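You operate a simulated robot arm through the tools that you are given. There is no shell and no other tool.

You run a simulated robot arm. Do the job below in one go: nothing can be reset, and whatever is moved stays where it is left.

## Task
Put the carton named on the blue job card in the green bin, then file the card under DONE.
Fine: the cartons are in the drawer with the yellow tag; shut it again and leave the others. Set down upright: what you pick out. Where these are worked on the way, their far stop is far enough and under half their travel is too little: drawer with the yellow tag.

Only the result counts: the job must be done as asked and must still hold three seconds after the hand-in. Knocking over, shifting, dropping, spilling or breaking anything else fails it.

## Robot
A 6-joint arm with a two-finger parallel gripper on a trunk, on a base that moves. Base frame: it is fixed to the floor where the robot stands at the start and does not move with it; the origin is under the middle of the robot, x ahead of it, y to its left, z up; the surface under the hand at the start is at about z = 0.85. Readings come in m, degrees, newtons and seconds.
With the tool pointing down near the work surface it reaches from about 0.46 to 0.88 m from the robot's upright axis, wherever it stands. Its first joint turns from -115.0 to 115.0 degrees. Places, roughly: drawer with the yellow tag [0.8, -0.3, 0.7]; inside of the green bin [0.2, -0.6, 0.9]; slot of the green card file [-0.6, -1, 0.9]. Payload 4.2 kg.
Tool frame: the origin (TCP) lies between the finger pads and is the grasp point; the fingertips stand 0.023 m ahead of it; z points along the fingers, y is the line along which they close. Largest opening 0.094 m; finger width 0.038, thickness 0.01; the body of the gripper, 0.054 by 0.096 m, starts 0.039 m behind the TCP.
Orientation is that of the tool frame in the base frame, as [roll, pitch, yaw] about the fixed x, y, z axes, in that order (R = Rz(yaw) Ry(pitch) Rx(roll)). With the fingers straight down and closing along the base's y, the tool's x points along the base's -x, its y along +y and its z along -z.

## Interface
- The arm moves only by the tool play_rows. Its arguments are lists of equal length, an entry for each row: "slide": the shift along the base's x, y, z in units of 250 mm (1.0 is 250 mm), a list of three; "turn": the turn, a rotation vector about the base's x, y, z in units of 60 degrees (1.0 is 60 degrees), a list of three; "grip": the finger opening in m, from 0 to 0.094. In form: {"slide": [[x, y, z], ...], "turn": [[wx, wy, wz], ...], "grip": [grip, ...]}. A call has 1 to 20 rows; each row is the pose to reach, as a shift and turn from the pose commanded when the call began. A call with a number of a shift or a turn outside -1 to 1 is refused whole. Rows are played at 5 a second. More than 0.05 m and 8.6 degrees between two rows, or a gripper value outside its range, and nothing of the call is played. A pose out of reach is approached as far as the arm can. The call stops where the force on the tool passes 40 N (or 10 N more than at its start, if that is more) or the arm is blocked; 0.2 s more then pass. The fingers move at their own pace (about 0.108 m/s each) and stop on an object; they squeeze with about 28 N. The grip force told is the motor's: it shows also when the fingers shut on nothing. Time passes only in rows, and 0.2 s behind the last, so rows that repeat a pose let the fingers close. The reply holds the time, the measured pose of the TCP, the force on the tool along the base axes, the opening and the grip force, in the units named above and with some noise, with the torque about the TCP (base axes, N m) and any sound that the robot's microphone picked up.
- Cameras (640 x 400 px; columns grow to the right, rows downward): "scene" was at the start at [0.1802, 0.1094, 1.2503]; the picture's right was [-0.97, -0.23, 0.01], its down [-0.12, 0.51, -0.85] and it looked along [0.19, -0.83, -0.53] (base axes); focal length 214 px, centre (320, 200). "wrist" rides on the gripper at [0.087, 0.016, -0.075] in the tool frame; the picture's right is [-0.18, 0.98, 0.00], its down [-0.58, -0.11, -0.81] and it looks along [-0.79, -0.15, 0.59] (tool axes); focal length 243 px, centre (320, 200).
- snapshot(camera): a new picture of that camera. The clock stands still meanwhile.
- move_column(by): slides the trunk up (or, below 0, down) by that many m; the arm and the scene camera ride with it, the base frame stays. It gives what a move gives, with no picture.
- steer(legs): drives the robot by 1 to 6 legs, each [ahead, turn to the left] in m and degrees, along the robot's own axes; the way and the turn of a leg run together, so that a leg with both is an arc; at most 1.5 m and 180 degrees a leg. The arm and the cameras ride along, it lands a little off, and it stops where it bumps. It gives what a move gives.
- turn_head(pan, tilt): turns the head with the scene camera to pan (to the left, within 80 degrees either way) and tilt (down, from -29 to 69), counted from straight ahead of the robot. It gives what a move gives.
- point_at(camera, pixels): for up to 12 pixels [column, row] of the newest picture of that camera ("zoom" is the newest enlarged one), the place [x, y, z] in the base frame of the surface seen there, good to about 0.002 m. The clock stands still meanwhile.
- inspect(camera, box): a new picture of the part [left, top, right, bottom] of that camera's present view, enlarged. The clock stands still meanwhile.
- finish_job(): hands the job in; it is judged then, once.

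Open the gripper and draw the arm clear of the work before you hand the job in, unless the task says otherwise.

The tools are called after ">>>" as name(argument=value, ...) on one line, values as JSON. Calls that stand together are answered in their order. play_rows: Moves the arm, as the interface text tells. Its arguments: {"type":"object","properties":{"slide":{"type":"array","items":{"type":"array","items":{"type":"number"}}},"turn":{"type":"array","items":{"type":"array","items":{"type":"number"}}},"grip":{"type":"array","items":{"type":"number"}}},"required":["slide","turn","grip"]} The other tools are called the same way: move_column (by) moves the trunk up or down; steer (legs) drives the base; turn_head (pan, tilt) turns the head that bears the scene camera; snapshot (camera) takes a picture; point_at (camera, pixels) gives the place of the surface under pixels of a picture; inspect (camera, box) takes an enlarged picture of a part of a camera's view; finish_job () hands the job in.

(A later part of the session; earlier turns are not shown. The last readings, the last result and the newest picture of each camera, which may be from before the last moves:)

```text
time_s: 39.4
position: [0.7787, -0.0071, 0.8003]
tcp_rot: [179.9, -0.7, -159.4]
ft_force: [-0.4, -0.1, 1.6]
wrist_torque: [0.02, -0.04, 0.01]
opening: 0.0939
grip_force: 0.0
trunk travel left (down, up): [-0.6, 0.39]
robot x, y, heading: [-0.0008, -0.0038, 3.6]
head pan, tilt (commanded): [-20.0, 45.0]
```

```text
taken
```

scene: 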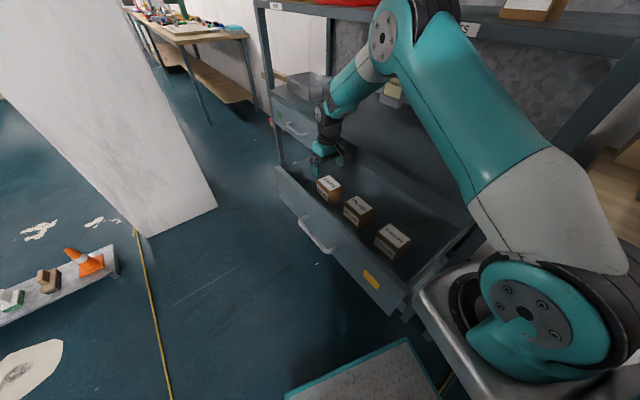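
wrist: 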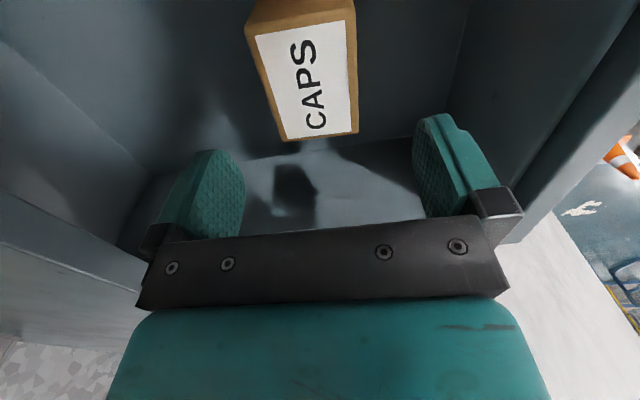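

Above the carton. I check its top corners once more from the wrist camera before descending.

>>> point_at(camera="wrist", pixels=[[250, 38], [352, 8], [357, 130], [286, 138], [310, 75], [262, 20], [240, 195], [425, 170]])

```text
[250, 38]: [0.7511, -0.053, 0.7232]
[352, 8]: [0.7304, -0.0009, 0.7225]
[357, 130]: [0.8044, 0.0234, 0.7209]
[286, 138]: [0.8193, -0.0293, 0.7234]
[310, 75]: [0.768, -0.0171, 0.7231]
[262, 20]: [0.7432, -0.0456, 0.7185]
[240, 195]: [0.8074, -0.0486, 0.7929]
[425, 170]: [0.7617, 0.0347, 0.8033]
```

Carton centre is ≈(0.776,-0.015), so I shift by about (-3,-6) mm and descend to z≈0.712, then close.

>>> play_rows(slide=[[-0.012, -0.022, 0], [-0.012, -0.022, -0.1], [-0.012, -0.022, -0.2], [-0.012, -0.022, -0.28], [-0.012, -0.022, -0.352], [-0.012, -0.022, -0.352]], turn=[[0, 0, 0], [0, 0, 0], [0, 0, 0], [0, 0, 0], [0, 0, 0], [0, 0, 0]], grip=[0.094, 0.094, 0.094, 0.094, 0.094, 0.094])

>>> snapshot(camera="scene")

>>> snapshot(camera="wrist")

```text
time_s: 40.8
position: [0.7766, -0.0143, 0.7127]
tcp_rot: [179.9, -0.7, -159.4]
ft_force: [0.5, -0.3, -0.4]
wrist_torque: [0.01, 0.02, 0.02]
opening: 0.0939
grip_force: 0.0
trunk travel left (down, up): [-0.6, 0.39]
robot x, y, heading: [-0.0006, 0.0004, 3.8]
head pan, tilt (commanded): [-20.0, 45.0]
```

```text
taken
```

scene: 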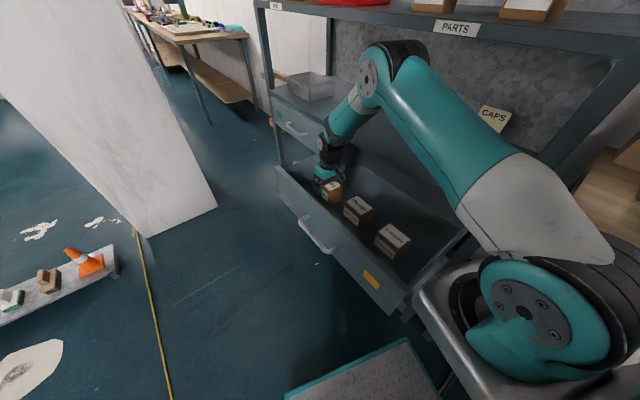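

```text
taken
```

wrist: 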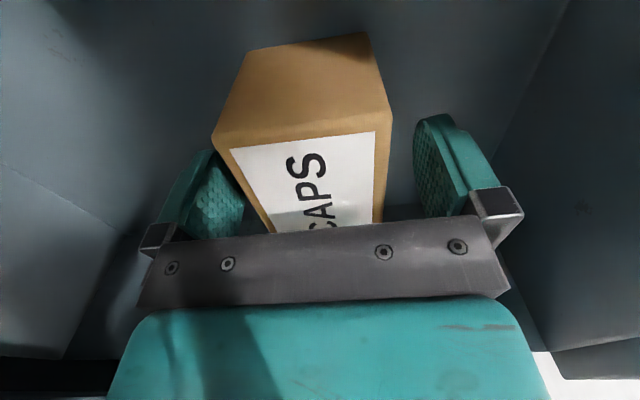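

The carton sits between the fingers with no contact. I close the gripper.

>>> play_rows(slide=[[0, 0, 0], [0, 0, 0], [0, 0, 0], [0, 0, 0]], turn=[[0, 0, 0], [0, 0, 0], [0, 0, 0], [0, 0, 0]], grip=[0.07, 0.05, 0.04, 0.04])

```text
time_s: 41.8
position: [0.7767, -0.0136, 0.7126]
tcp_rot: [-180.0, -0.7, -159.5]
ft_force: [0.0, -1.5, 0.1]
wrist_torque: [-0.13, -0.11, -0.02]
opening: 0.0618
grip_force: 28.7
trunk travel left (down, up): [-0.6, 0.39]
robot x, y, heading: [0.0021, 0.0016, 3.7]
head pan, tilt (commanded): [-20.0, 45.0]
```

Gripped at 0.062 m opening. I lift straight up to clear the drawer and check.

>>> play_rows(slide=[[0, 0, 0.04], [0, 0, 0.12], [0, 0, 0.24], [0, 0, 0.38], [0, 0, 0.52], [0, 0, 0.66], [-0.05, 0.02, 0.8], [-0.1, 0.04, 0.94]], turn=[[0, 0, 0], [0, 0, 0], [0, 0, 0], [0, 0, 0], [0, 0, 0], [0, 0, 0], [0, 0, 0], [0, 0, 0]], grip=[0.04, 0.04, 0.04, 0.04, 0.04, 0.04, 0.04, 0.04])

>>> snapshot(camera="scene")

>>> snapshot(camera="wrist")

```text
time_s: 43.6
position: [0.7533, -0.0052, 0.9497]
tcp_rot: [179.8, -0.8, -159.5]
ft_force: [0.8, -0.3, -3.7]
wrist_torque: [-0.02, 0.01, 0.01]
opening: 0.0619
grip_force: 28.0
trunk travel left (down, up): [-0.6, 0.39]
robot x, y, heading: [-0.0055, 0.0028, 3.7]
head pan, tilt (commanded): [-20.0, 45.0]
```

```text
taken
```

scene: 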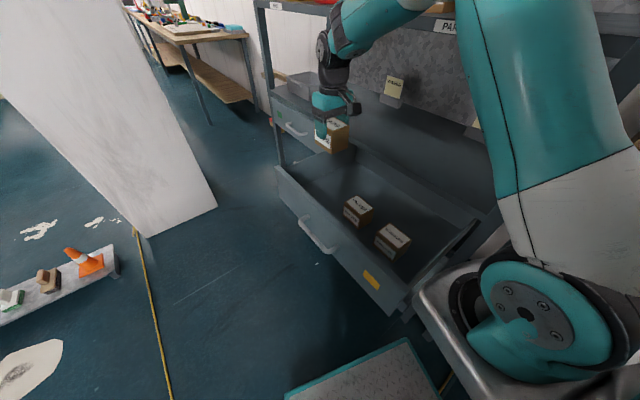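

```text
taken
```

wrist: 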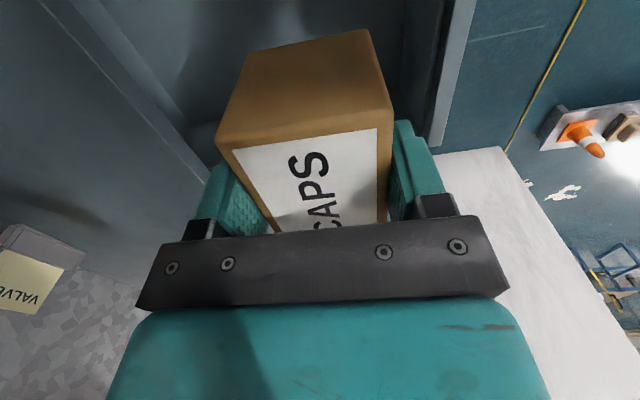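

The carton is held firmly (≈0.4 kg) and the other two remain in place. I draw it back toward the robot and up, out of the rack's way.

>>> play_rows(slide=[[-0.12, 0.0, 0.06], [-0.24, -0.0, 0.12], [-0.36, -0.0, 0.18], [-0.48, -0.0, 0.24], [-0.6, -0.02, 0.3], [-0.72, -0.04, 0.36], [-0.84, -0.07, 0.42], [-0.96, -0.1, 0.48]], turn=[[0, 0, 0], [0, 0, 0], [0, 0, 0], [0, 0, 0], [0, 0, 0], [0, 0, 0], [0, 0, 0], [0, 0, 0]], grip=[0.04, 0.04, 0.04, 0.04, 0.04, 0.04, 0.04, 0.04])

```text
time_s: 45.4
position: [0.5109, -0.0297, 1.0722]
tcp_rot: [179.8, -0.6, -159.4]
ft_force: [-0.1, -0.1, -3.2]
wrist_torque: [0.01, 0.03, -0.03]
opening: 0.0621
grip_force: 27.8
trunk travel left (down, up): [-0.6, 0.39]
robot x, y, heading: [-0.001, 0.0011, 3.8]
head pan, tilt (commanded): [-20.0, 45.0]
```

I continue toward the passage beside the rack post, staying near radius 0.46.

>>> play_rows(slide=[[-0.08, -0.12, 0.02], [-0.16, -0.24, 0.04], [-0.24, -0.36, 0.06], [-0.31, -0.48, 0.08], [-0.37, -0.6, 0.1], [-0.43, -0.72, 0.12]], turn=[[0, 0, -0.02], [0, 0, -0.05], [0, 0, -0.1], [0, 0, -0.14], [0, 0, -0.17], [0, 0, -0.2]], grip=[0.04, 0.04, 0.04, 0.04, 0.04, 0.04])

>>> snapshot(camera="wrist")

>>> snapshot(camera="scene")

```text
time_s: 46.8
position: [0.4208, -0.2202, 1.0941]
tcp_rot: [179.9, -0.8, -171.5]
ft_force: [-0.1, 0.0, -2.8]
wrist_torque: [0.0, -0.01, -0.03]
opening: 0.0616
grip_force: 28.3
out of reach, approached as far as the arm can: row 3, 4, 5, 6
trunk travel left (down, up): [-0.6, 0.39]
robot x, y, heading: [0.0003, 0.001, 3.8]
head pan, tilt (commanded): [-20.0, 45.0]
```

```text
taken
```

wrist: 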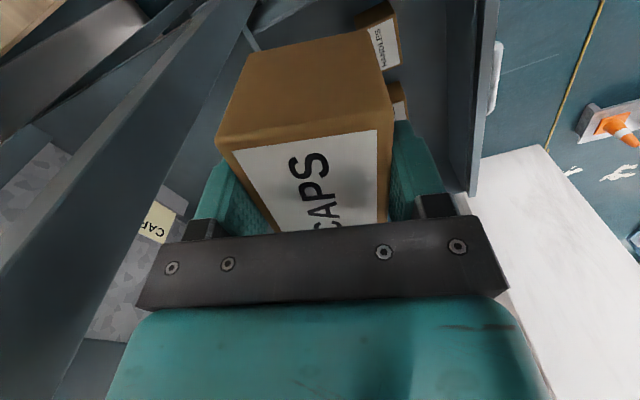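

```text
taken
```

scene: 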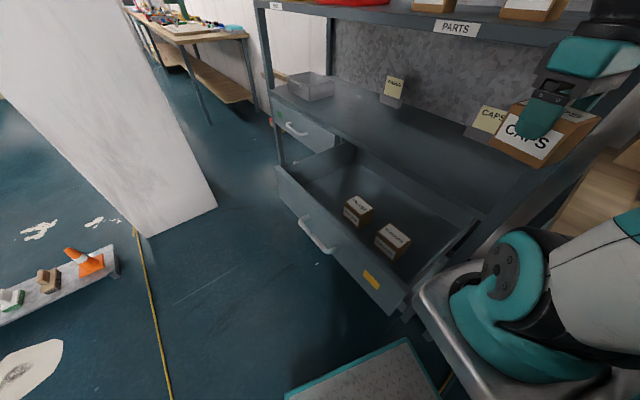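

The hand is at its inner radius limit and the rack post is only about 0.1 m away, so I back the robot 0.1 m to gain clearance before swinging past the post.

>>> steer(legs=[[-0.1, 0]])

>>> snapshot(camera="wrist")

```text
time_s: 47.9
position: [0.32, -0.228, 1.0958]
tcp_rot: [179.9, -0.8, -171.4]
ft_force: [0.4, -0.4, -3.1]
wrist_torque: [0.01, 0.02, 0.02]
opening: 0.062
grip_force: 28.0
trunk travel left (down, up): [-0.6, 0.39]
robot x, y, heading: [-0.0994, -0.0078, 3.9]
head pan, tilt (commanded): [-20.0, 45.0]
```

```text
taken
```

wrist: 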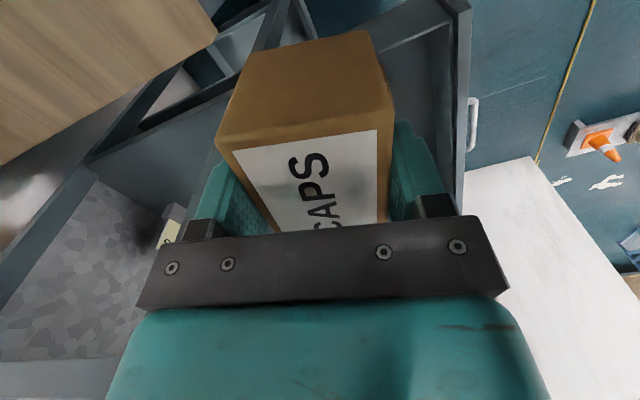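

Now I swing the hand to about (0.20,-0.43), right of the post, above the bench edge at z≈1.1.

>>> play_rows(slide=[[-0.06, -0.1, 0.02], [-0.12, -0.2, 0.02], [-0.18, -0.3, 0.02], [-0.24, -0.4, 0.02], [-0.3, -0.5, 0.02], [-0.36, -0.6, 0.02], [-0.42, -0.7, 0.02], [-0.48, -0.8, 0.02]], turn=[[0, 0, 0], [0, 0, 0], [0, 0, 0], [0, 0, 0], [0, 0, 0], [0, 0, 0], [0, 0, 0], [0, 0, 0]], grip=[0.04, 0.04, 0.04, 0.04, 0.04, 0.04, 0.04, 0.04])

>>> turn_head(pan=-55, tilt=40)

>>> snapshot(camera="scene")

>>> snapshot(camera="wrist")

```text
time_s: 49.7
position: [0.1926, -0.4256, 1.1021]
tcp_rot: [180.0, -0.4, -171.4]
ft_force: [-0.2, 0.9, -2.8]
wrist_torque: [-0.03, 0.02, -0.04]
opening: 0.0618
grip_force: 28.2
trunk travel left (down, up): [-0.6, 0.39]
robot x, y, heading: [-0.1041, -0.0068, 4.0]
head pan, tilt (commanded): [-20.0, 45.0]
```

```text
time_s: 50.7
position: [0.1935, -0.4251, 1.1032]
tcp_rot: [179.9, -0.6, -171.5]
ft_force: [0.0, 0.7, -3.1]
wrist_torque: [0.04, 0.04, 0.0]
opening: 0.0617
grip_force: 27.6
trunk travel left (down, up): [-0.6, 0.39]
robot x, y, heading: [-0.1005, -0.0096, 3.7]
head pan, tilt (commanded): [-55.0, 40.0]
```

```text
taken
```

scene: 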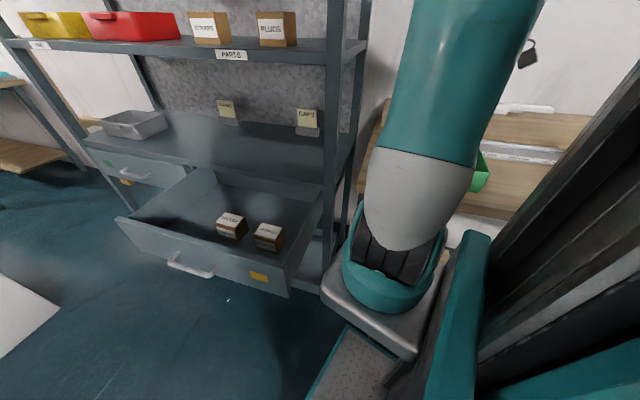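

```text
taken
```

wrist: 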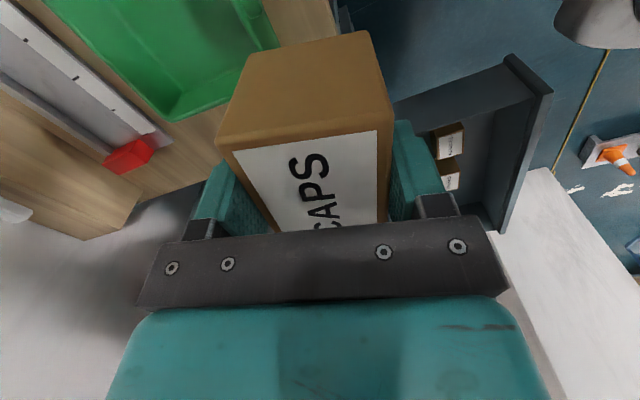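

The wrist picture shows the bin's interior at the upper left ((170,60)). I measure its rim and floor.

>>> point_at(camera="wrist", pixels=[[178, 120], [279, 47], [110, 55], [170, 60], [200, 80], [140, 20], [230, 30], [263, 10], [60, 10], [182, 100], [250, 55], [90, 20]])

```text
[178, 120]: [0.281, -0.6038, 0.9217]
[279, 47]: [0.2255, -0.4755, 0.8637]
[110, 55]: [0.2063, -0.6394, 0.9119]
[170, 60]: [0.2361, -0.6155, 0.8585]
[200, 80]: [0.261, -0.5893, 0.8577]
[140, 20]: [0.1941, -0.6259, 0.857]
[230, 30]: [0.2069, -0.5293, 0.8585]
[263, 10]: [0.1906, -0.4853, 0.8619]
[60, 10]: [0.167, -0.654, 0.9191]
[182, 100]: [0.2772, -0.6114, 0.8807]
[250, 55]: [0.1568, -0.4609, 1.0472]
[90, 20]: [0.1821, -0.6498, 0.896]
```

The bin is also turned ≈23°, rim z≈0.92, floor z≈0.858. To see the whole bin I move the hand toward -x.

>>> play_rows(slide=[[-0.12, -0.06, 0.02], [-0.24, -0.12, 0.04], [-0.36, -0.18, 0.06], [-0.48, -0.24, 0.08], [-0.6, -0.3, 0.1], [-0.72, -0.36, 0.12]], turn=[[0, 0, 0], [0, 0, 0], [0, 0, 0], [0, 0, 0], [0, 0, 0], [0, 0, 0]], grip=[0.04, 0.04, 0.04, 0.04, 0.04, 0.04])

>>> snapshot(camera="wrist")

>>> snapshot(camera="scene")

```text
time_s: 52.1
position: [0.0166, -0.5166, 1.1298]
tcp_rot: [179.9, -0.5, -171.3]
ft_force: [0.0, -0.5, -3.1]
wrist_torque: [0.01, 0.03, 0.02]
opening: 0.0614
grip_force: 27.8
trunk travel left (down, up): [-0.6, 0.39]
robot x, y, heading: [-0.1017, -0.0089, 4.0]
head pan, tilt (commanded): [-55.0, 40.0]
```

```text
taken
```

wrist: 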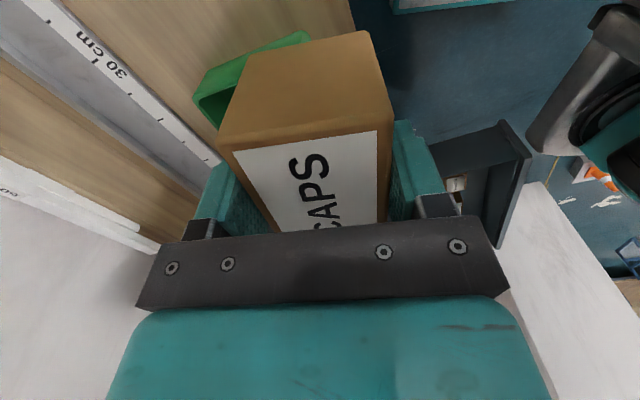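

```text
taken
```

scene: 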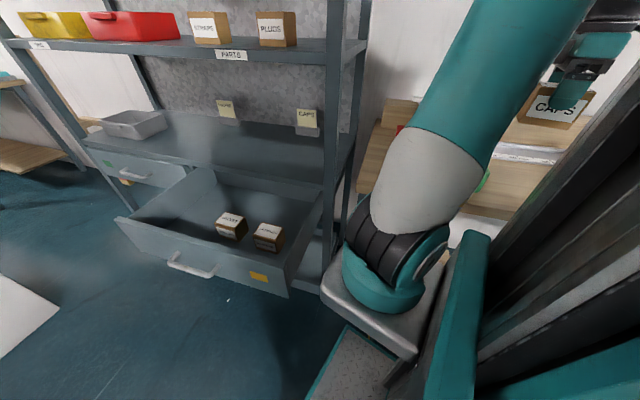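

The carton hides most of the bin, but its near (-x) rim is visible from (195,95) to (308,35). I measure that.

>>> point_at(camera="wrist", pixels=[[197, 96], [306, 36], [250, 62], [214, 108], [218, 118], [232, 80], [208, 104]])

```text
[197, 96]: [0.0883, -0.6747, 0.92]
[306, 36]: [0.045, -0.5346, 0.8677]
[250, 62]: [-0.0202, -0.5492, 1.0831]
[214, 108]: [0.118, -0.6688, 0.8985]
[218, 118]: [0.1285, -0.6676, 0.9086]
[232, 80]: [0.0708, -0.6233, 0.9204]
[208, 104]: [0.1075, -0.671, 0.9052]
```

From the rim points the bin centre is ≈(0.158,-0.568) and its sides run at ≈20°. I go above that centre at z≈1.03 and align the yaw.

>>> play_rows(slide=[[0.1, -0.035, 0], [0.2, -0.07, -0.05], [0.3, -0.105, -0.1], [0.4, -0.14, -0.2], [0.5, -0.17, -0.3], [0.566, -0.206, -0.4]], turn=[[0, 0, 0.03], [0, 0, 0.06], [0, 0, 0.09], [0, 0, 0.13], [0, 0, 0.16], [0, 0, 0.188]], grip=[0.04, 0.04, 0.04, 0.04, 0.04, 0.04])

>>> snapshot(camera="wrist")

>>> snapshot(camera="scene")

```text
time_s: 53.5
position: [0.1536, -0.5688, 1.0289]
tcp_rot: [179.9, -0.5, -160.2]
ft_force: [-0.6, -0.6, -2.8]
wrist_torque: [0.01, -0.04, 0.0]
opening: 0.0619
grip_force: 28.0
trunk travel left (down, up): [-0.6, 0.39]
robot x, y, heading: [-0.1023, -0.0076, 3.6]
head pan, tilt (commanded): [-55.0, 40.0]
```

```text
taken
```

wrist: 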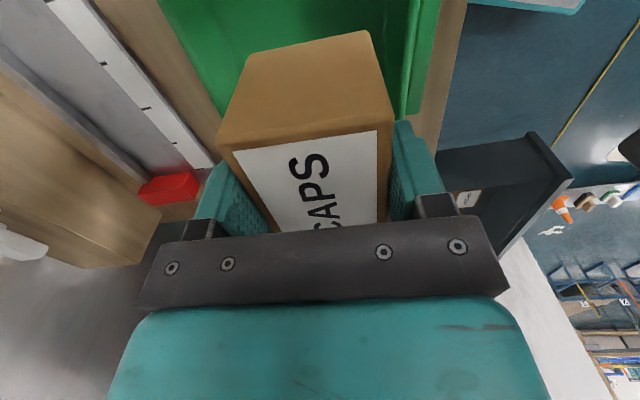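

```text
taken
```

scene: 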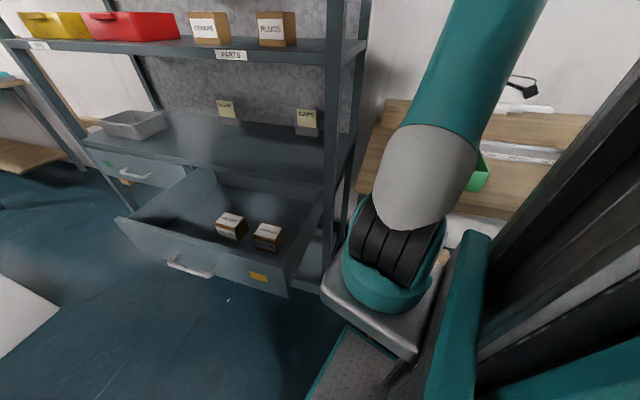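

Both long rims are visible (left ≈(175,30), right ≈(425,60)). I verify the bin's extents at this position.

>>> point_at(camera="wrist", pixels=[[162, 5], [200, 85], [220, 112], [438, 10], [420, 80], [412, 112], [405, 60], [300, 15], [215, 30], [395, 30]])

```text
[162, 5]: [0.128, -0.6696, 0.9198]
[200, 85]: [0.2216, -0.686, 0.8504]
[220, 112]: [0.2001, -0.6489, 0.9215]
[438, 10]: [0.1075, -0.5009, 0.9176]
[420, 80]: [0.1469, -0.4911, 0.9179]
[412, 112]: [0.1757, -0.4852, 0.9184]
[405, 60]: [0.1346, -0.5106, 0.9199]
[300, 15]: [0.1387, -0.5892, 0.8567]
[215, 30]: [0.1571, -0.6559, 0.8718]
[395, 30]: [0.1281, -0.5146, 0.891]
```

The bin's centre line matches within ~6 mm. I shift slightly and lower the carton to just at the bin floor (TCP z≈0.918).

>>> play_rows(slide=[[0.016, -0.024, 0], [0.016, -0.024, -0.12], [0.016, -0.024, -0.24], [0.016, -0.024, -0.34], [0.016, -0.024, -0.4], [0.016, -0.024, -0.43], [0.016, -0.024, -0.444]], turn=[[0, 0, 0], [0, 0, 0], [0, 0, 0], [0, 0, 0], [0, 0, 0], [0, 0, 0], [0, 0, 0]], grip=[0.04, 0.04, 0.04, 0.04, 0.04, 0.04, 0.04])

>>> snapshot(camera="wrist")

```text
time_s: 55.1
position: [0.1613, -0.5751, 0.9197]
tcp_rot: [179.9, -0.5, -160.1]
ft_force: [-0.4, -0.6, -1.8]
wrist_torque: [0.0, 0.0, -0.02]
opening: 0.0619
grip_force: 27.6
trunk travel left (down, up): [-0.6, 0.39]
robot x, y, heading: [-0.1002, -0.0092, 3.7]
head pan, tilt (commanded): [-55.0, 40.0]
```

```text
taken
```

wrist: 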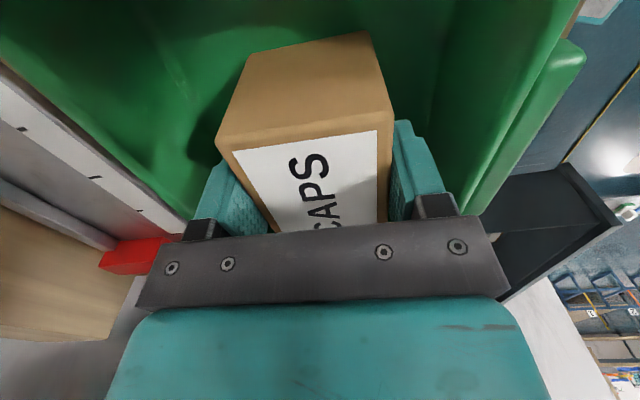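

The weight reading eases (‑1.8 N), so the carton is nearly on the floor. I lower 2 mm more and then open the fingers gently.

>>> play_rows(slide=[[0, 0, -0.006], [0, 0, -0.01], [0, 0, -0.01], [0, 0, -0.01], [0, 0, -0.01]], turn=[[0, 0, 0], [0, 0, 0], [0, 0, 0], [0, 0, 0], [0, 0, 0]], grip=[0.04, 0.04, 0.066, 0.076, 0.076])

>>> snapshot(camera="wrist")

```text
time_s: 56.3
position: [0.1607, -0.5756, 0.9181]
tcp_rot: [180.0, -0.5, -160.1]
ft_force: [-0.4, 1.1, 0.0]
wrist_torque: [0.01, 0.03, 0.0]
opening: 0.0762
grip_force: 0.0
trunk travel left (down, up): [-0.6, 0.39]
robot x, y, heading: [-0.1002, -0.0037, 3.6]
head pan, tilt (commanded): [-55.0, 40.0]
```

```text
taken
```

wrist: 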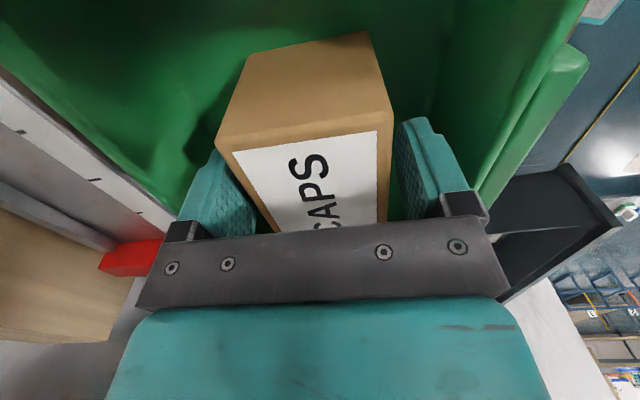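

The carton is free between the opened fingers and stands upright. I raise the hand straight up and check it.

>>> play_rows(slide=[[0, 0, 0.06], [0, 0, 0.16], [0, 0, 0.3], [0, 0, 0.46], [0, 0, 0.62], [0, 0, 0.78]], turn=[[0, 0, 0], [0, 0, 0], [0, 0, 0], [0, 0, 0], [0, 0, 0], [0, 0, 0]], grip=[0.076, 0.076, 0.076, 0.076, 0.076, 0.076])

>>> snapshot(camera="wrist")

```text
time_s: 57.7
position: [0.162, -0.5804, 1.1155]
tcp_rot: [180.0, -0.5, -160.1]
ft_force: [0.1, -0.1, -0.1]
wrist_torque: [0.05, 0.02, 0.03]
opening: 0.0759
grip_force: 0.0
trunk travel left (down, up): [-0.6, 0.39]
robot x, y, heading: [-0.1067, -0.008, 3.7]
head pan, tilt (commanded): [-55.0, 40.0]
```

```text
taken
```

wrist: 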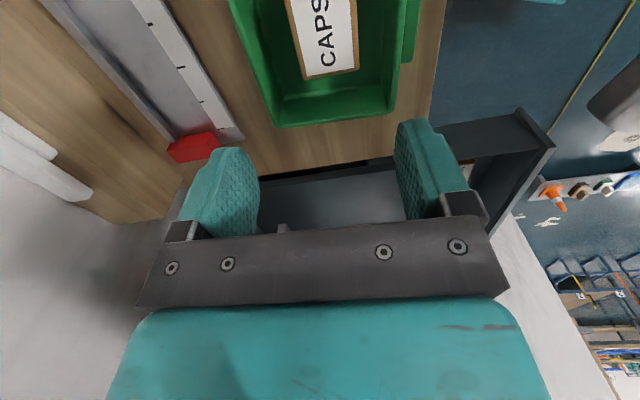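

CAPS stands upright in the green bin. Now I go back the same way to the drawer to shut it: first back out from the bin toward the passage.

>>> play_rows(slide=[[0.02, 0.15, 0], [0.05, 0.3, 0], [0.08, 0.45, 0], [0.11, 0.6, 0], [0.15, 0.72, 0], [0.22, 0.83, 0], [0.3, 0.94, 0]], turn=[[0, 0, 0], [0, 0, 0], [0, 0, 0], [0, 0, 0], [0, 0, 0], [0, 0, 0], [0, 0, 0]], grip=[0.07, 0.06, 0.05, 0.04, 0.03, 0.02, 0.01])

>>> play_rows(slide=[[0.08, 0.12, 0], [0.16, 0.24, 0], [0.24, 0.36, 0], [0.32, 0.48, 0], [0.4, 0.6, 0], [0.48, 0.74, 0], [0.56, 0.88, 0], [0.64, 1.0, 0]], turn=[[0, 0, 0], [0, 0, 0], [0, 0, 0], [0, 0, 0], [0, 0, 0], [0, 0, 0], [0, 0, 0], [0, 0, 0]], grip=[0.0, 0.0, 0.0, 0.0, 0, 0, 0, 0])

```text
time_s: 59.3
position: [0.2342, -0.3415, 1.1134]
tcp_rot: [179.9, -0.6, -160.3]
ft_force: [-0.4, -1.2, -0.9]
wrist_torque: [0.04, 0.0, 0.0]
opening: 0.01
grip_force: 0.0
trunk travel left (down, up): [-0.6, 0.39]
robot x, y, heading: [-0.1005, -0.0074, 3.8]
head pan, tilt (commanded): [-55.0, 40.0]
```

```text
time_s: 61.1
position: [0.3941, -0.0874, 1.1119]
tcp_rot: [179.9, -0.5, -160.3]
ft_force: [-0.2, 0.5, 0.5]
wrist_torque: [0.0, 0.01, -0.01]
opening: 0.0001
grip_force: 28.1
out of reach, approached as far as the arm can: row 3, 4, 5, 6
trunk travel left (down, up): [-0.6, 0.39]
robot x, y, heading: [-0.097, -0.0047, 3.9]
head pan, tilt (commanded): [-55.0, 40.0]
```

Hand is at (0.39,-0.09,1.11). I continue to (0.50,0.15,1.0) in front of the open drawer and turn the head to watch.

>>> play_rows(slide=[[0.06, 0.12, 0], [0.12, 0.24, 0], [0.18, 0.36, -0.05], [0.24, 0.48, -0.1], [0.3, 0.6, -0.18], [0.36, 0.72, -0.26], [0.4, 0.84, -0.34], [0.424, 0.95, -0.42]], turn=[[0, 0, 0], [0, 0, 0], [0, 0, 0.01], [0, 0, 0.01], [0, 0, 0.02], [0, 0, 0.02], [0, 0, 0.03], [0, 0, 0.03]], grip=[0, 0, 0, 0, 0, 0, 0, 0])

>>> turn_head(pan=-30, tilt=45)

>>> snapshot(camera="scene")

```text
time_s: 62.9
position: [0.5031, 0.1462, 1.0051]
tcp_rot: [179.9, -0.4, -158.4]
ft_force: [-0.9, -0.4, 0.3]
wrist_torque: [0.01, 0.0, 0.03]
opening: 0.0
grip_force: 27.9
trunk travel left (down, up): [-0.6, 0.39]
robot x, y, heading: [-0.0988, -0.0072, 3.8]
head pan, tilt (commanded): [-55.0, 40.0]
```

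```text
time_s: 63.8
position: [0.5035, 0.1441, 1.0051]
tcp_rot: [179.9, -0.5, -158.4]
ft_force: [-1.0, 1.3, 0.0]
wrist_torque: [0.0, 0.02, -0.03]
opening: 0.0
grip_force: 28.0
trunk travel left (down, up): [-0.6, 0.39]
robot x, y, heading: [-0.1049, -0.0083, 3.8]
head pan, tilt (commanded): [-30.0, 45.0]
```

```text
taken
```

scene: 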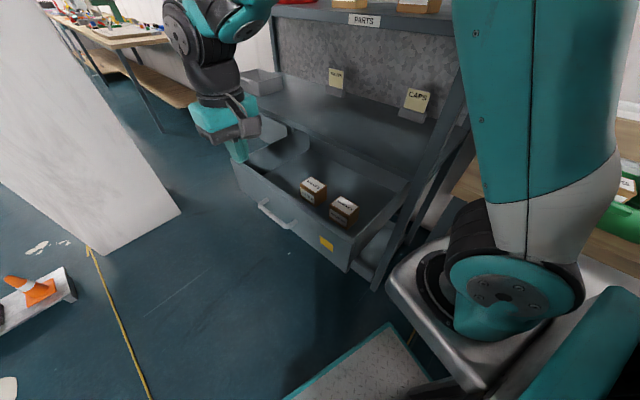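

The open drawer with VALVES and HANDLES is visible; I measure its present handle and front top edge.

>>> point_at(camera="scene", pixels=[[275, 217], [262, 207], [290, 226], [325, 243], [262, 180], [300, 200], [335, 225], [313, 183], [343, 204], [300, 222]])

```text
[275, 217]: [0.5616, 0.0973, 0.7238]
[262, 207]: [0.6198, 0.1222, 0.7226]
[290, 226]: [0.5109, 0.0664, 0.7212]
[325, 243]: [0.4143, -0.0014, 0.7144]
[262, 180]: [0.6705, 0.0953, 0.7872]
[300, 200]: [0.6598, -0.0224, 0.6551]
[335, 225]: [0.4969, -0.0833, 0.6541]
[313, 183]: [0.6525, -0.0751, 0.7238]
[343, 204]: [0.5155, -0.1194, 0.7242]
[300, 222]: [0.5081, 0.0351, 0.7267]
```

Panel front is at offset ≈-0.155 (0.30 m out), handle centre (0.565,0.094). I tilt the closed fingers toward the panel again.

>>> play_rows(slide=[[0.01, 0, -0.05], [0.03, 0, -0.1], [0.05, 0, -0.15], [0.07, 0, -0.2], [0.09, 0, -0.25], [0.11, 0, -0.3], [0.13, 0, -0.35], [0.15, 0, -0.4]], turn=[[-0.116, -0.046, 0], [-0.232, -0.093, 0], [-0.348, -0.139, 0], [-0.464, -0.185, 0], [-0.58, -0.231, 0], [-0.697, -0.278, 0], [-0.813, -0.324, 0], [-0.929, -0.37, 0]], grip=[0, 0, 0, 0, 0, 0, 0, 0])

```text
time_s: 65.6
position: [0.5353, 0.1391, 0.9028]
tcp_rot: [-120.2, 0.0, -158.6]
ft_force: [-0.4, -0.9, 0.4]
wrist_torque: [0.01, -0.03, 0.0]
opening: 0.0
grip_force: 27.7
out of reach, approached as far as the arm can: row 8
trunk travel left (down, up): [-0.6, 0.39]
robot x, y, heading: [-0.1032, -0.0085, 3.8]
head pan, tilt (commanded): [-30.0, 45.0]
```

The 60° tilt is enough for pushing, so I keep it and lower to a pre-push pose about 4–5 cm in front of the panel, above the bar.

>>> play_rows(slide=[[0.01, -0.005, -0.1], [0.02, -0.01, -0.2], [0.03, -0.02, -0.3], [0.05, -0.03, -0.4], [0.068, -0.044, -0.51]], turn=[[0, 0, 0], [0, 0, 0], [0, 0, 0], [0, 0, 0], [0, 0, 0]], grip=[0, 0, 0, 0, 0])

>>> snapshot(camera="wrist")

>>> snapshot(camera="scene")

```text
time_s: 66.8
position: [0.5539, 0.129, 0.7732]
tcp_rot: [-120.1, 0.0, -158.8]
ft_force: [-0.5, 0.1, 0.1]
wrist_torque: [0.0, 0.0, -0.02]
opening: 0.0
grip_force: 28.1
trunk travel left (down, up): [-0.6, 0.39]
robot x, y, heading: [-0.1017, -0.008, 3.7]
head pan, tilt (commanded): [-30.0, 45.0]
```

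```text
taken
```

wrist: 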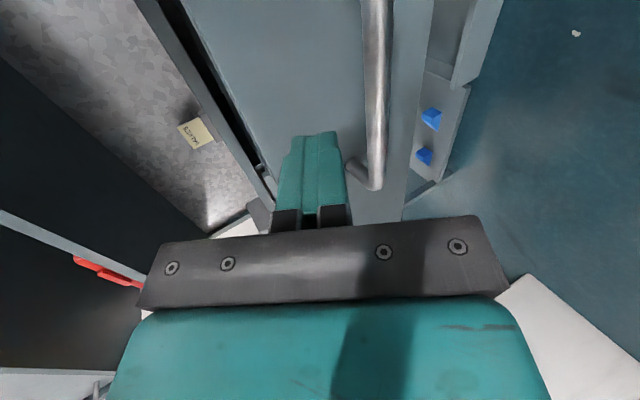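

```text
taken
```

scene: 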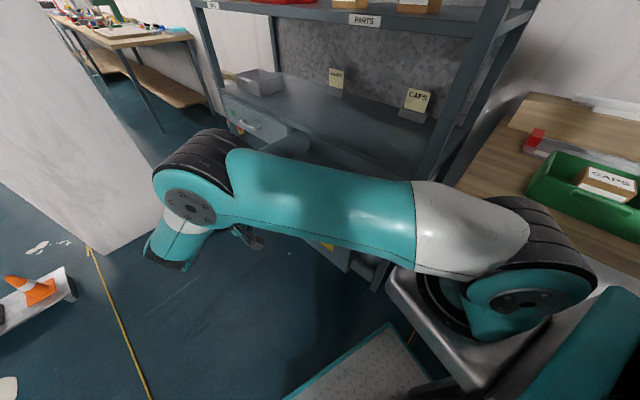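

The CAPS carton can also be seen standing in the bin at (605,180). The closed fingers are above the handle bar, facing the panel; I push the drawer in slowly along (0.37,-0.93).

>>> play_rows(slide=[[0.0296, -0.0743, -0.01], [0.0474, -0.119, -0.024], [0.0592, -0.1486, -0.024], [0.071, -0.178, -0.024], [0.0858, -0.2155, -0.024], [0.1036, -0.26, -0.024], [0.1258, -0.316, -0.024], [0.148, -0.3716, -0.024], [0.17, -0.4273, -0.024], [0.1924, -0.483, -0.024], [0.2146, -0.539, -0.024], [0.2368, -0.5946, -0.024], [0.259, -0.65, -0.024], [0.281, -0.706, -0.024], [0.3034, -0.762, -0.024], [0.3256, -0.8175, -0.024], [0.348, -0.873, -0.024], [0.37, -0.929, -0.024], [0.382, -0.959, -0.024]], turn=[[0, 0, 0], [0, 0, 0], [0, 0, 0], [0, 0, 0], [0, 0, 0], [0, 0, 0], [0, 0, 0], [0, 0, 0], [0, 0, 0], [0, 0, 0], [0, 0, 0], [0, 0, 0], [0, 0, 0], [0, 0, 0], [0, 0, 0], [0, 0, 0], [0, 0, 0], [0, 0, 0], [0, 0, 0]], grip=[0, 0, 0, 0, 0, 0, 0, 0, 0, 0, 0, 0, 0, 0, 0, 0, 0, 0, 0])

>>> snapshot(camera="scene")

>>> snapshot(camera="wrist")

```text
time_s: 70.8
position: [0.6478, -0.113, 0.7705]
tcp_rot: [-120.1, -0.2, -158.9]
ft_force: [0.4, 0.1, -0.1]
wrist_torque: [0.0, -0.01, -0.01]
opening: 0.0
grip_force: 28.4
trunk travel left (down, up): [-0.6, 0.39]
robot x, y, heading: [-0.1036, -0.0089, 3.5]
head pan, tilt (commanded): [-30.0, 45.0]
```

```text
taken
```

scene: 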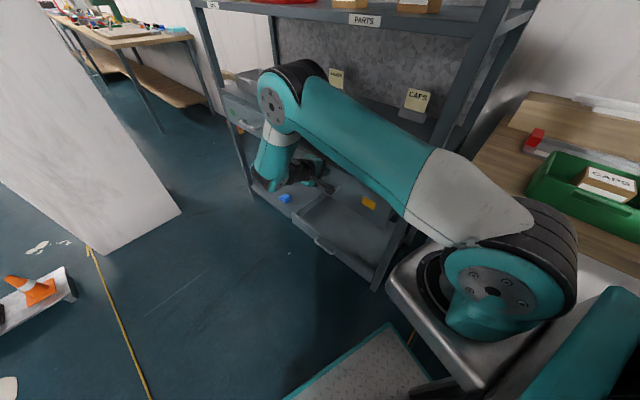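

```text
taken
```

wrist: 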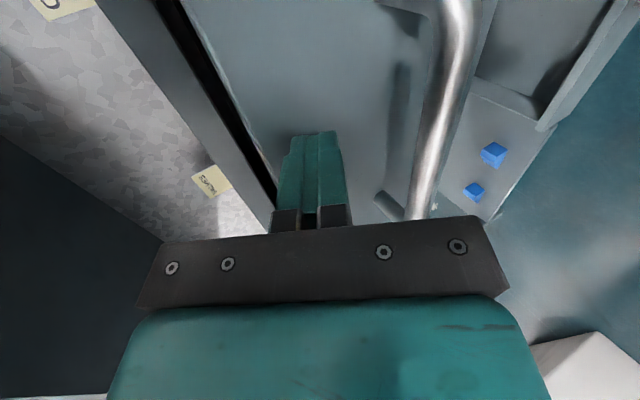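

The drawer is moving in with little force. I continue the push for the remaining ≈9 cm until it meets its stop.

>>> play_rows(slide=[[0.0222, -0.0557, 0], [0.0444, -0.1115, 0], [0.0666, -0.167, 0], [0.0814, -0.2044, 0], [0.0962, -0.2415, 0], [0.111, -0.2787, 0], [0.1184, -0.2973, 0], [0.1258, -0.316, 0], [0.133, -0.3344, 0], [0.1406, -0.353, 0]], turn=[[0, 0, 0], [0, 0, 0], [0, 0, 0], [0, 0, 0], [0, 0, 0], [0, 0, 0], [0, 0, 0], [0, 0, 0], [0, 0, 0], [0, 0, 0]], grip=[0, 0, 0, 0, 0, 0, 0, 0, 0, 0])

>>> snapshot(camera="scene")

>>> snapshot(camera="wrist")

```text
time_s: 73.0
position: [0.6772, -0.1956, 0.771]
tcp_rot: [-120.4, -0.2, -158.5]
ft_force: [-1.7, 3.1, -1.1]
wrist_torque: [0.03, 0.05, 0.02]
opening: 0.0
grip_force: 28.1
trunk travel left (down, up): [-0.6, 0.39]
robot x, y, heading: [-0.1028, -0.0047, 3.9]
head pan, tilt (commanded): [-30.0, 45.0]
stopped in row 10: the force on the tool passed its limit at 49 N (the readings are from after the stop); the commanded pose is now the measured one
```

```text
taken
```

scene: 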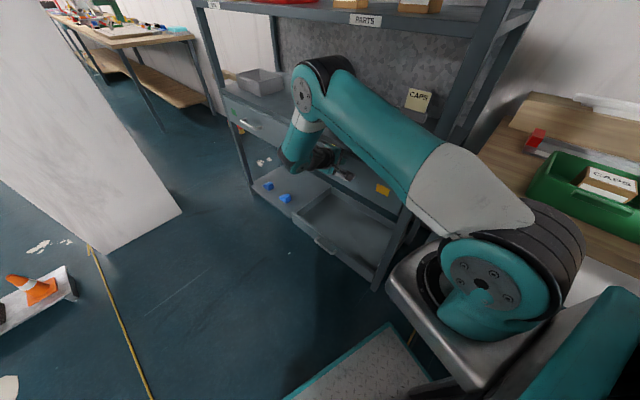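

```text
taken
```

wrist: 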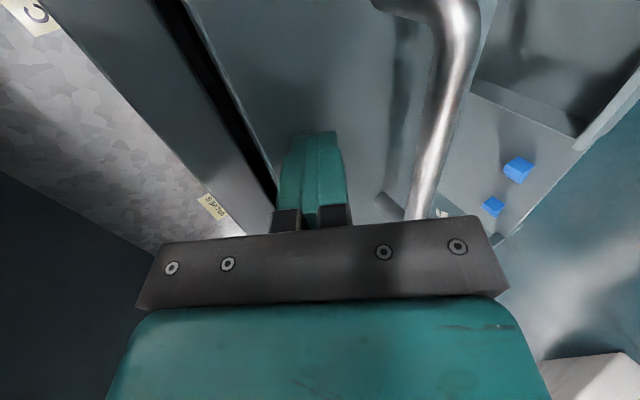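

A 49 N spike signals the closed stop. I check the drawer front's position via the tag at (383,189) against its starting place (0.522,-0.282).

>>> point_at(camera="scene", pixels=[[383, 189], [379, 187], [387, 191], [345, 172], [398, 180]])

>>> inspect(camera="scene", box=[220, 80, 440, 260])

```text
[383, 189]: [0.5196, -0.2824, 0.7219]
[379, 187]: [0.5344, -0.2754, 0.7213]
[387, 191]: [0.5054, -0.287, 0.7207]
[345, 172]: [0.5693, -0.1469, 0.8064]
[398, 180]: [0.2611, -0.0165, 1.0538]
```

```text
2.22 times, centred on (330, 170) of scene
```

zoom: 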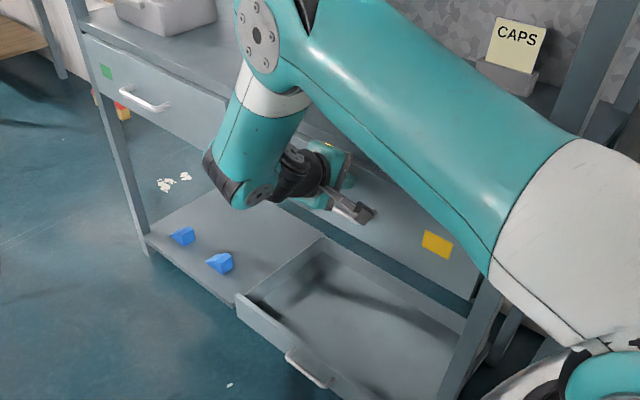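

The tag is back at (0.520,-0.282), the same as at the start, so the drawer is shut. I retreat along the normal and then raise and untilt the hand.

>>> play_rows(slide=[[-0.03, 0.074, 0.02], [-0.074, 0.186, 0.06], [-0.118, 0.297, 0.12], [-0.163, 0.409, 0.2], [-0.207, 0.52, 0.3], [-0.22, 0.56, 0.4], [-0.22, 0.58, 0.5], [-0.22, 0.6, 0.6], [-0.22, 0.6, 0.7], [-0.22, 0.6, 0.8], [-0.22, 0.6, 0.9]], turn=[[0, 0, 0], [0, 0, 0], [0, 0, 0], [0.1, 0.04, 0], [0.22, 0.088, 0], [0.34, 0.135, 0], [0.46, 0.183, 0], [0.58, 0.231, 0], [0.7, 0.279, 0], [0.82, 0.327, 0], [0.929, 0.37, 0]], grip=[0, 0, 0, 0, 0, 0, 0, 0, 0, 0, 0])

>>> snapshot(camera="scene")

```text
time_s: 75.4
position: [0.6218, -0.0468, 0.9971]
tcp_rot: [179.6, -0.3, -158.3]
ft_force: [0.1, 0.5, -1.0]
wrist_torque: [-0.01, 0.02, -0.02]
opening: 0.0
grip_force: 28.2
trunk travel left (down, up): [-0.6, 0.39]
robot x, y, heading: [-0.0996, -0.0073, 4.1]
head pan, tilt (commanded): [-30.0, 45.0]
```

```text
taken
```

scene: 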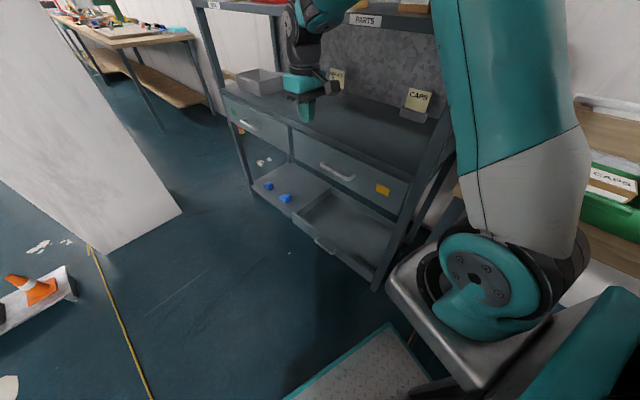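

The drawer is closed. I now bring the hand in close to the robot so the base can turn toward the bench.

>>> play_rows(slide=[[-0.14, 0.02, 0.03], [-0.28, 0.04, 0.06], [-0.42, 0.06, 0.1], [-0.56, 0.08, 0.14], [-0.7, 0.1, 0.2], [-0.84, 0.12, 0.26], [-0.95, 0.14, 0.32]], turn=[[0, 0, 0], [0, 0, 0], [0, 0, 0], [0, 0, 0], [0, 0, 0], [0, 0, 0], [0, 0, 0]], grip=[0.02, 0.04, 0.05, 0.05, 0.05, 0.05, 0.05])

>>> steer(legs=[[0, -55]])

>>> turn_head(pan=-40, tilt=40)

>>> snapshot(camera="scene")

```text
time_s: 77.0
position: [0.3829, -0.0086, 1.0785]
tcp_rot: [179.6, -0.4, -158.4]
ft_force: [-0.3, 0.7, 0.9]
wrist_torque: [-0.04, 0.04, 0.0]
opening: 0.0498
grip_force: 0.1
trunk travel left (down, up): [-0.6, 0.39]
robot x, y, heading: [-0.1024, -0.0051, 3.9]
head pan, tilt (commanded): [-30.0, 45.0]
```

```text
time_s: 79.8
position: [0.1819, -0.3984, 1.0774]
tcp_rot: [179.8, -0.2, 147.7]
ft_force: [-1.0, -0.3, 0.7]
wrist_torque: [0.04, -0.03, -0.01]
opening: 0.0501
grip_force: 0.1
trunk travel left (down, up): [-0.6, 0.39]
robot x, y, heading: [-0.1002, -0.0077, -49.6]
head pan, tilt (commanded): [-30.0, 45.0]
```

```text
time_s: 80.5
position: [0.1812, -0.3983, 1.0775]
tcp_rot: [179.7, -0.3, 147.7]
ft_force: [-0.2, -0.4, -0.5]
wrist_torque: [0.02, -0.02, 0.02]
opening: 0.0501
grip_force: 0.1
trunk travel left (down, up): [-0.6, 0.39]
robot x, y, heading: [-0.1013, -0.0065, -50.1]
head pan, tilt (commanded): [-40.0, 40.0]
```

```text
taken
```

scene: 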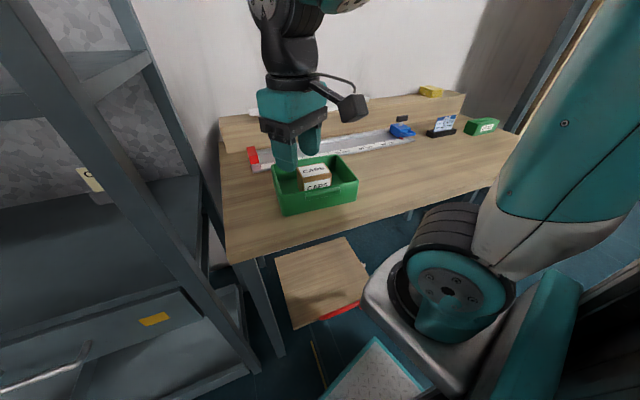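

Now the whole bench is in view: card holder at (442,128), DONE file at (482,126), ruler with a blue slider at (400,130). I measure the bench edge, legs, card and file.

>>> point_at(camera="scene", pixels=[[235, 262], [400, 205], [500, 165], [520, 135], [340, 270], [290, 310], [444, 125], [442, 134], [484, 126], [470, 130], [402, 131], [320, 315]])

>>> inspect(camera="scene", box=[370, 80, 530, 180])

```text
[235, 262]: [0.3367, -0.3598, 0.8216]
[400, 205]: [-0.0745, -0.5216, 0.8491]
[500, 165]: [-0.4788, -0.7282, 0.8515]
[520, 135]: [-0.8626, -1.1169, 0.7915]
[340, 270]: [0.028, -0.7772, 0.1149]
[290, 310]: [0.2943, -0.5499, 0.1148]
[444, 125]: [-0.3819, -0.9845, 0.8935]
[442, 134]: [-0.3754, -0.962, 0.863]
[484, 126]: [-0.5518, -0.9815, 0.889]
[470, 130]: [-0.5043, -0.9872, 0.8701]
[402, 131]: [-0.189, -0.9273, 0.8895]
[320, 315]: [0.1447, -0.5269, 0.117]
```

```text
4.00 times, centred on (450, 130) of scene
```

zoom: 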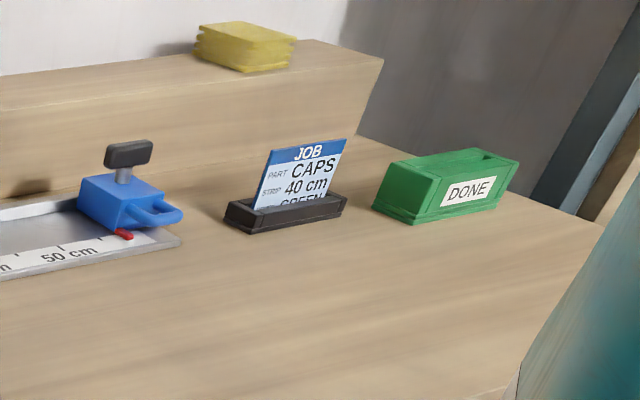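

The bench edge runs in line with the rack front (offset -0.458); card at (-0.38,-0.985), DONE file at (-0.55,-0.98). Before driving there I look at the floor region to the right/back.

>>> turn_head(pan=-80, tilt=35)

>>> snapshot(camera="scene")

>>> snapshot(camera="wrist")

```text
time_s: 81.6
position: [0.1817, -0.3986, 1.0776]
tcp_rot: [180.0, -0.3, 147.8]
ft_force: [-1.3, -0.7, 0.5]
wrist_torque: [0.0, 0.01, -0.02]
opening: 0.05
grip_force: 0.0
trunk travel left (down, up): [-0.6, 0.39]
robot x, y, heading: [-0.1043, -0.0048, -49.9]
head pan, tilt (commanded): [-80.0, 35.0]
```

```text
taken
```

scene: 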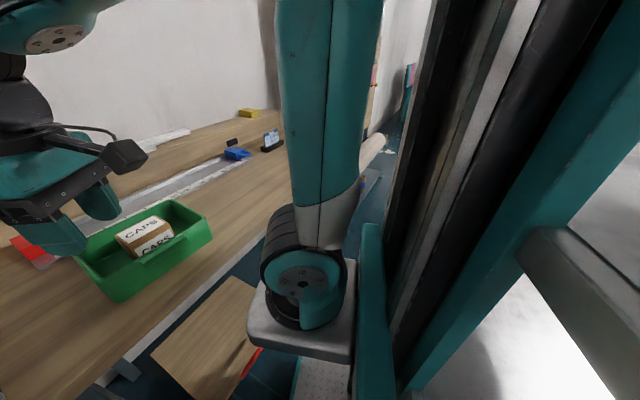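

```text
taken
```

wrist: 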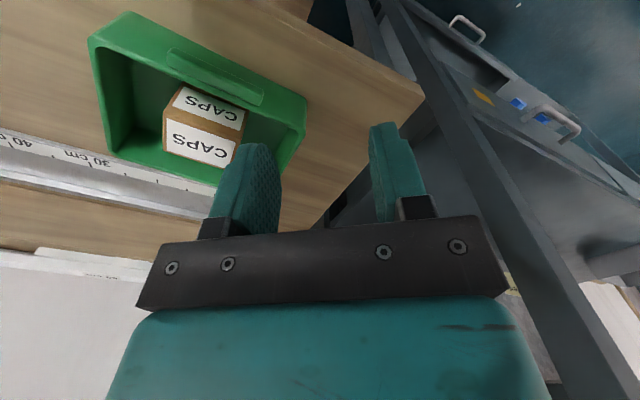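

The arm hides the area ahead. I turn the base another 50° to the right in place (hand stays at z 1.08, clear of the bench) and look again.

>>> steer(legs=[[0, -50]])

>>> turn_head(pan=-50, tilt=35)

>>> snapshot(camera="scene")

>>> turn_head(pan=0, tilt=40)

>>> snapshot(camera="scene")

```text
time_s: 84.2
position: [-0.202, -0.4779, 1.0784]
tcp_rot: [179.8, -0.2, 99.8]
ft_force: [-0.3, -0.1, 0.9]
wrist_torque: [0.01, 0.0, 0.0]
opening: 0.05
grip_force: 0.1
trunk travel left (down, up): [-0.6, 0.39]
robot x, y, heading: [-0.0974, -0.0084, -98.0]
head pan, tilt (commanded): [-80.0, 35.0]
```

```text
time_s: 85.2
position: [-0.2023, -0.482, 1.077]
tcp_rot: [179.8, -0.3, 99.8]
ft_force: [0.4, 0.1, -0.6]
wrist_torque: [-0.01, -0.02, 0.0]
opening: 0.05
grip_force: 0.1
trunk travel left (down, up): [-0.6, 0.39]
robot x, y, heading: [-0.1001, -0.0095, -98.0]
head pan, tilt (commanded): [-50.0, 35.0]
```

```text
taken
```

scene: 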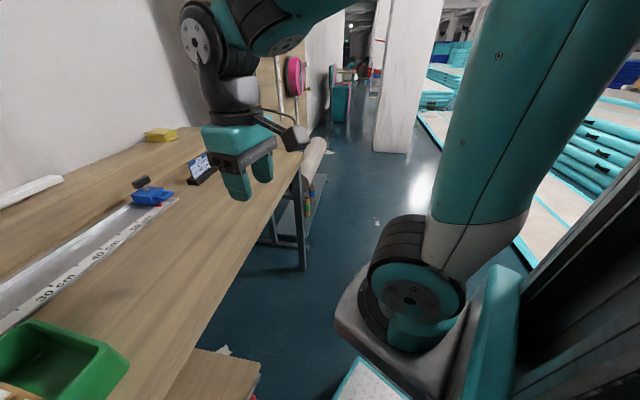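

```text
time_s: 86.3
position: [-0.2021, -0.4817, 1.0763]
tcp_rot: [179.7, -0.4, 99.8]
ft_force: [-0.5, 0.4, 0.0]
wrist_torque: [-0.05, 0.0, -0.02]
opening: 0.0502
grip_force: 0.0
trunk travel left (down, up): [-0.6, 0.39]
robot x, y, heading: [-0.1029, -0.0074, -97.8]
head pan, tilt (commanded): [0.0, 40.0]
```

```text
taken
```

scene: 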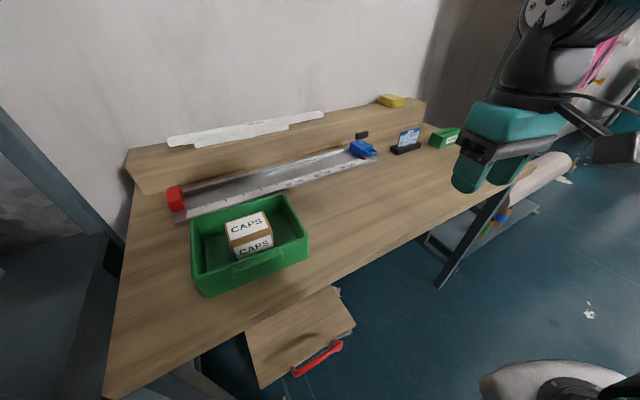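

The floor along the bench toward -x is clear. I turn right to about -155° and drive 0.55 m along the bench, then turn back to face the card.

>>> steer(legs=[[0, -57], [0.3, 0]])

>>> turn_head(pan=0, tilt=40)

>>> snapshot(camera="scene")

```text
time_s: 90.9
position: [-0.8237, -0.2951, 1.0752]
tcp_rot: [179.7, -0.4, 42.1]
ft_force: [-1.1, 0.4, 0.2]
wrist_torque: [-0.02, 0.0, 0.0]
opening: 0.0497
grip_force: 0.1
trunk travel left (down, up): [-0.6, 0.39]
robot x, y, heading: [-0.3651, -0.1269, -155.8]
head pan, tilt (commanded): [0.0, 40.0]
```

```text
time_s: 91.5
position: [-0.8232, -0.2943, 1.0755]
tcp_rot: [179.8, -0.5, 42.1]
ft_force: [0.0, -1.2, 0.4]
wrist_torque: [-0.02, -0.01, -0.01]
opening: 0.0501
grip_force: 0.0
trunk travel left (down, up): [-0.6, 0.39]
robot x, y, heading: [-0.3639, -0.127, -155.5]
head pan, tilt (commanded): [0.0, 40.0]
```

```text
taken
```

scene: 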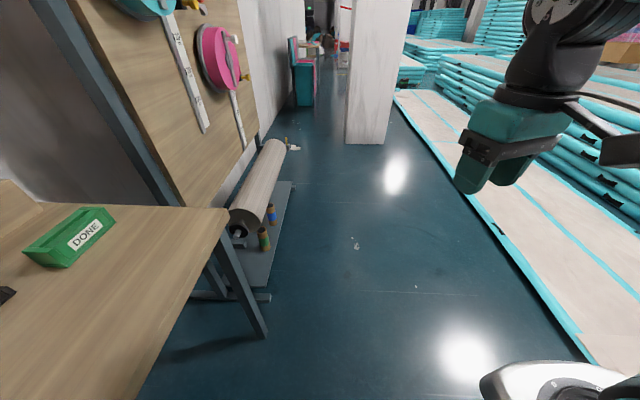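

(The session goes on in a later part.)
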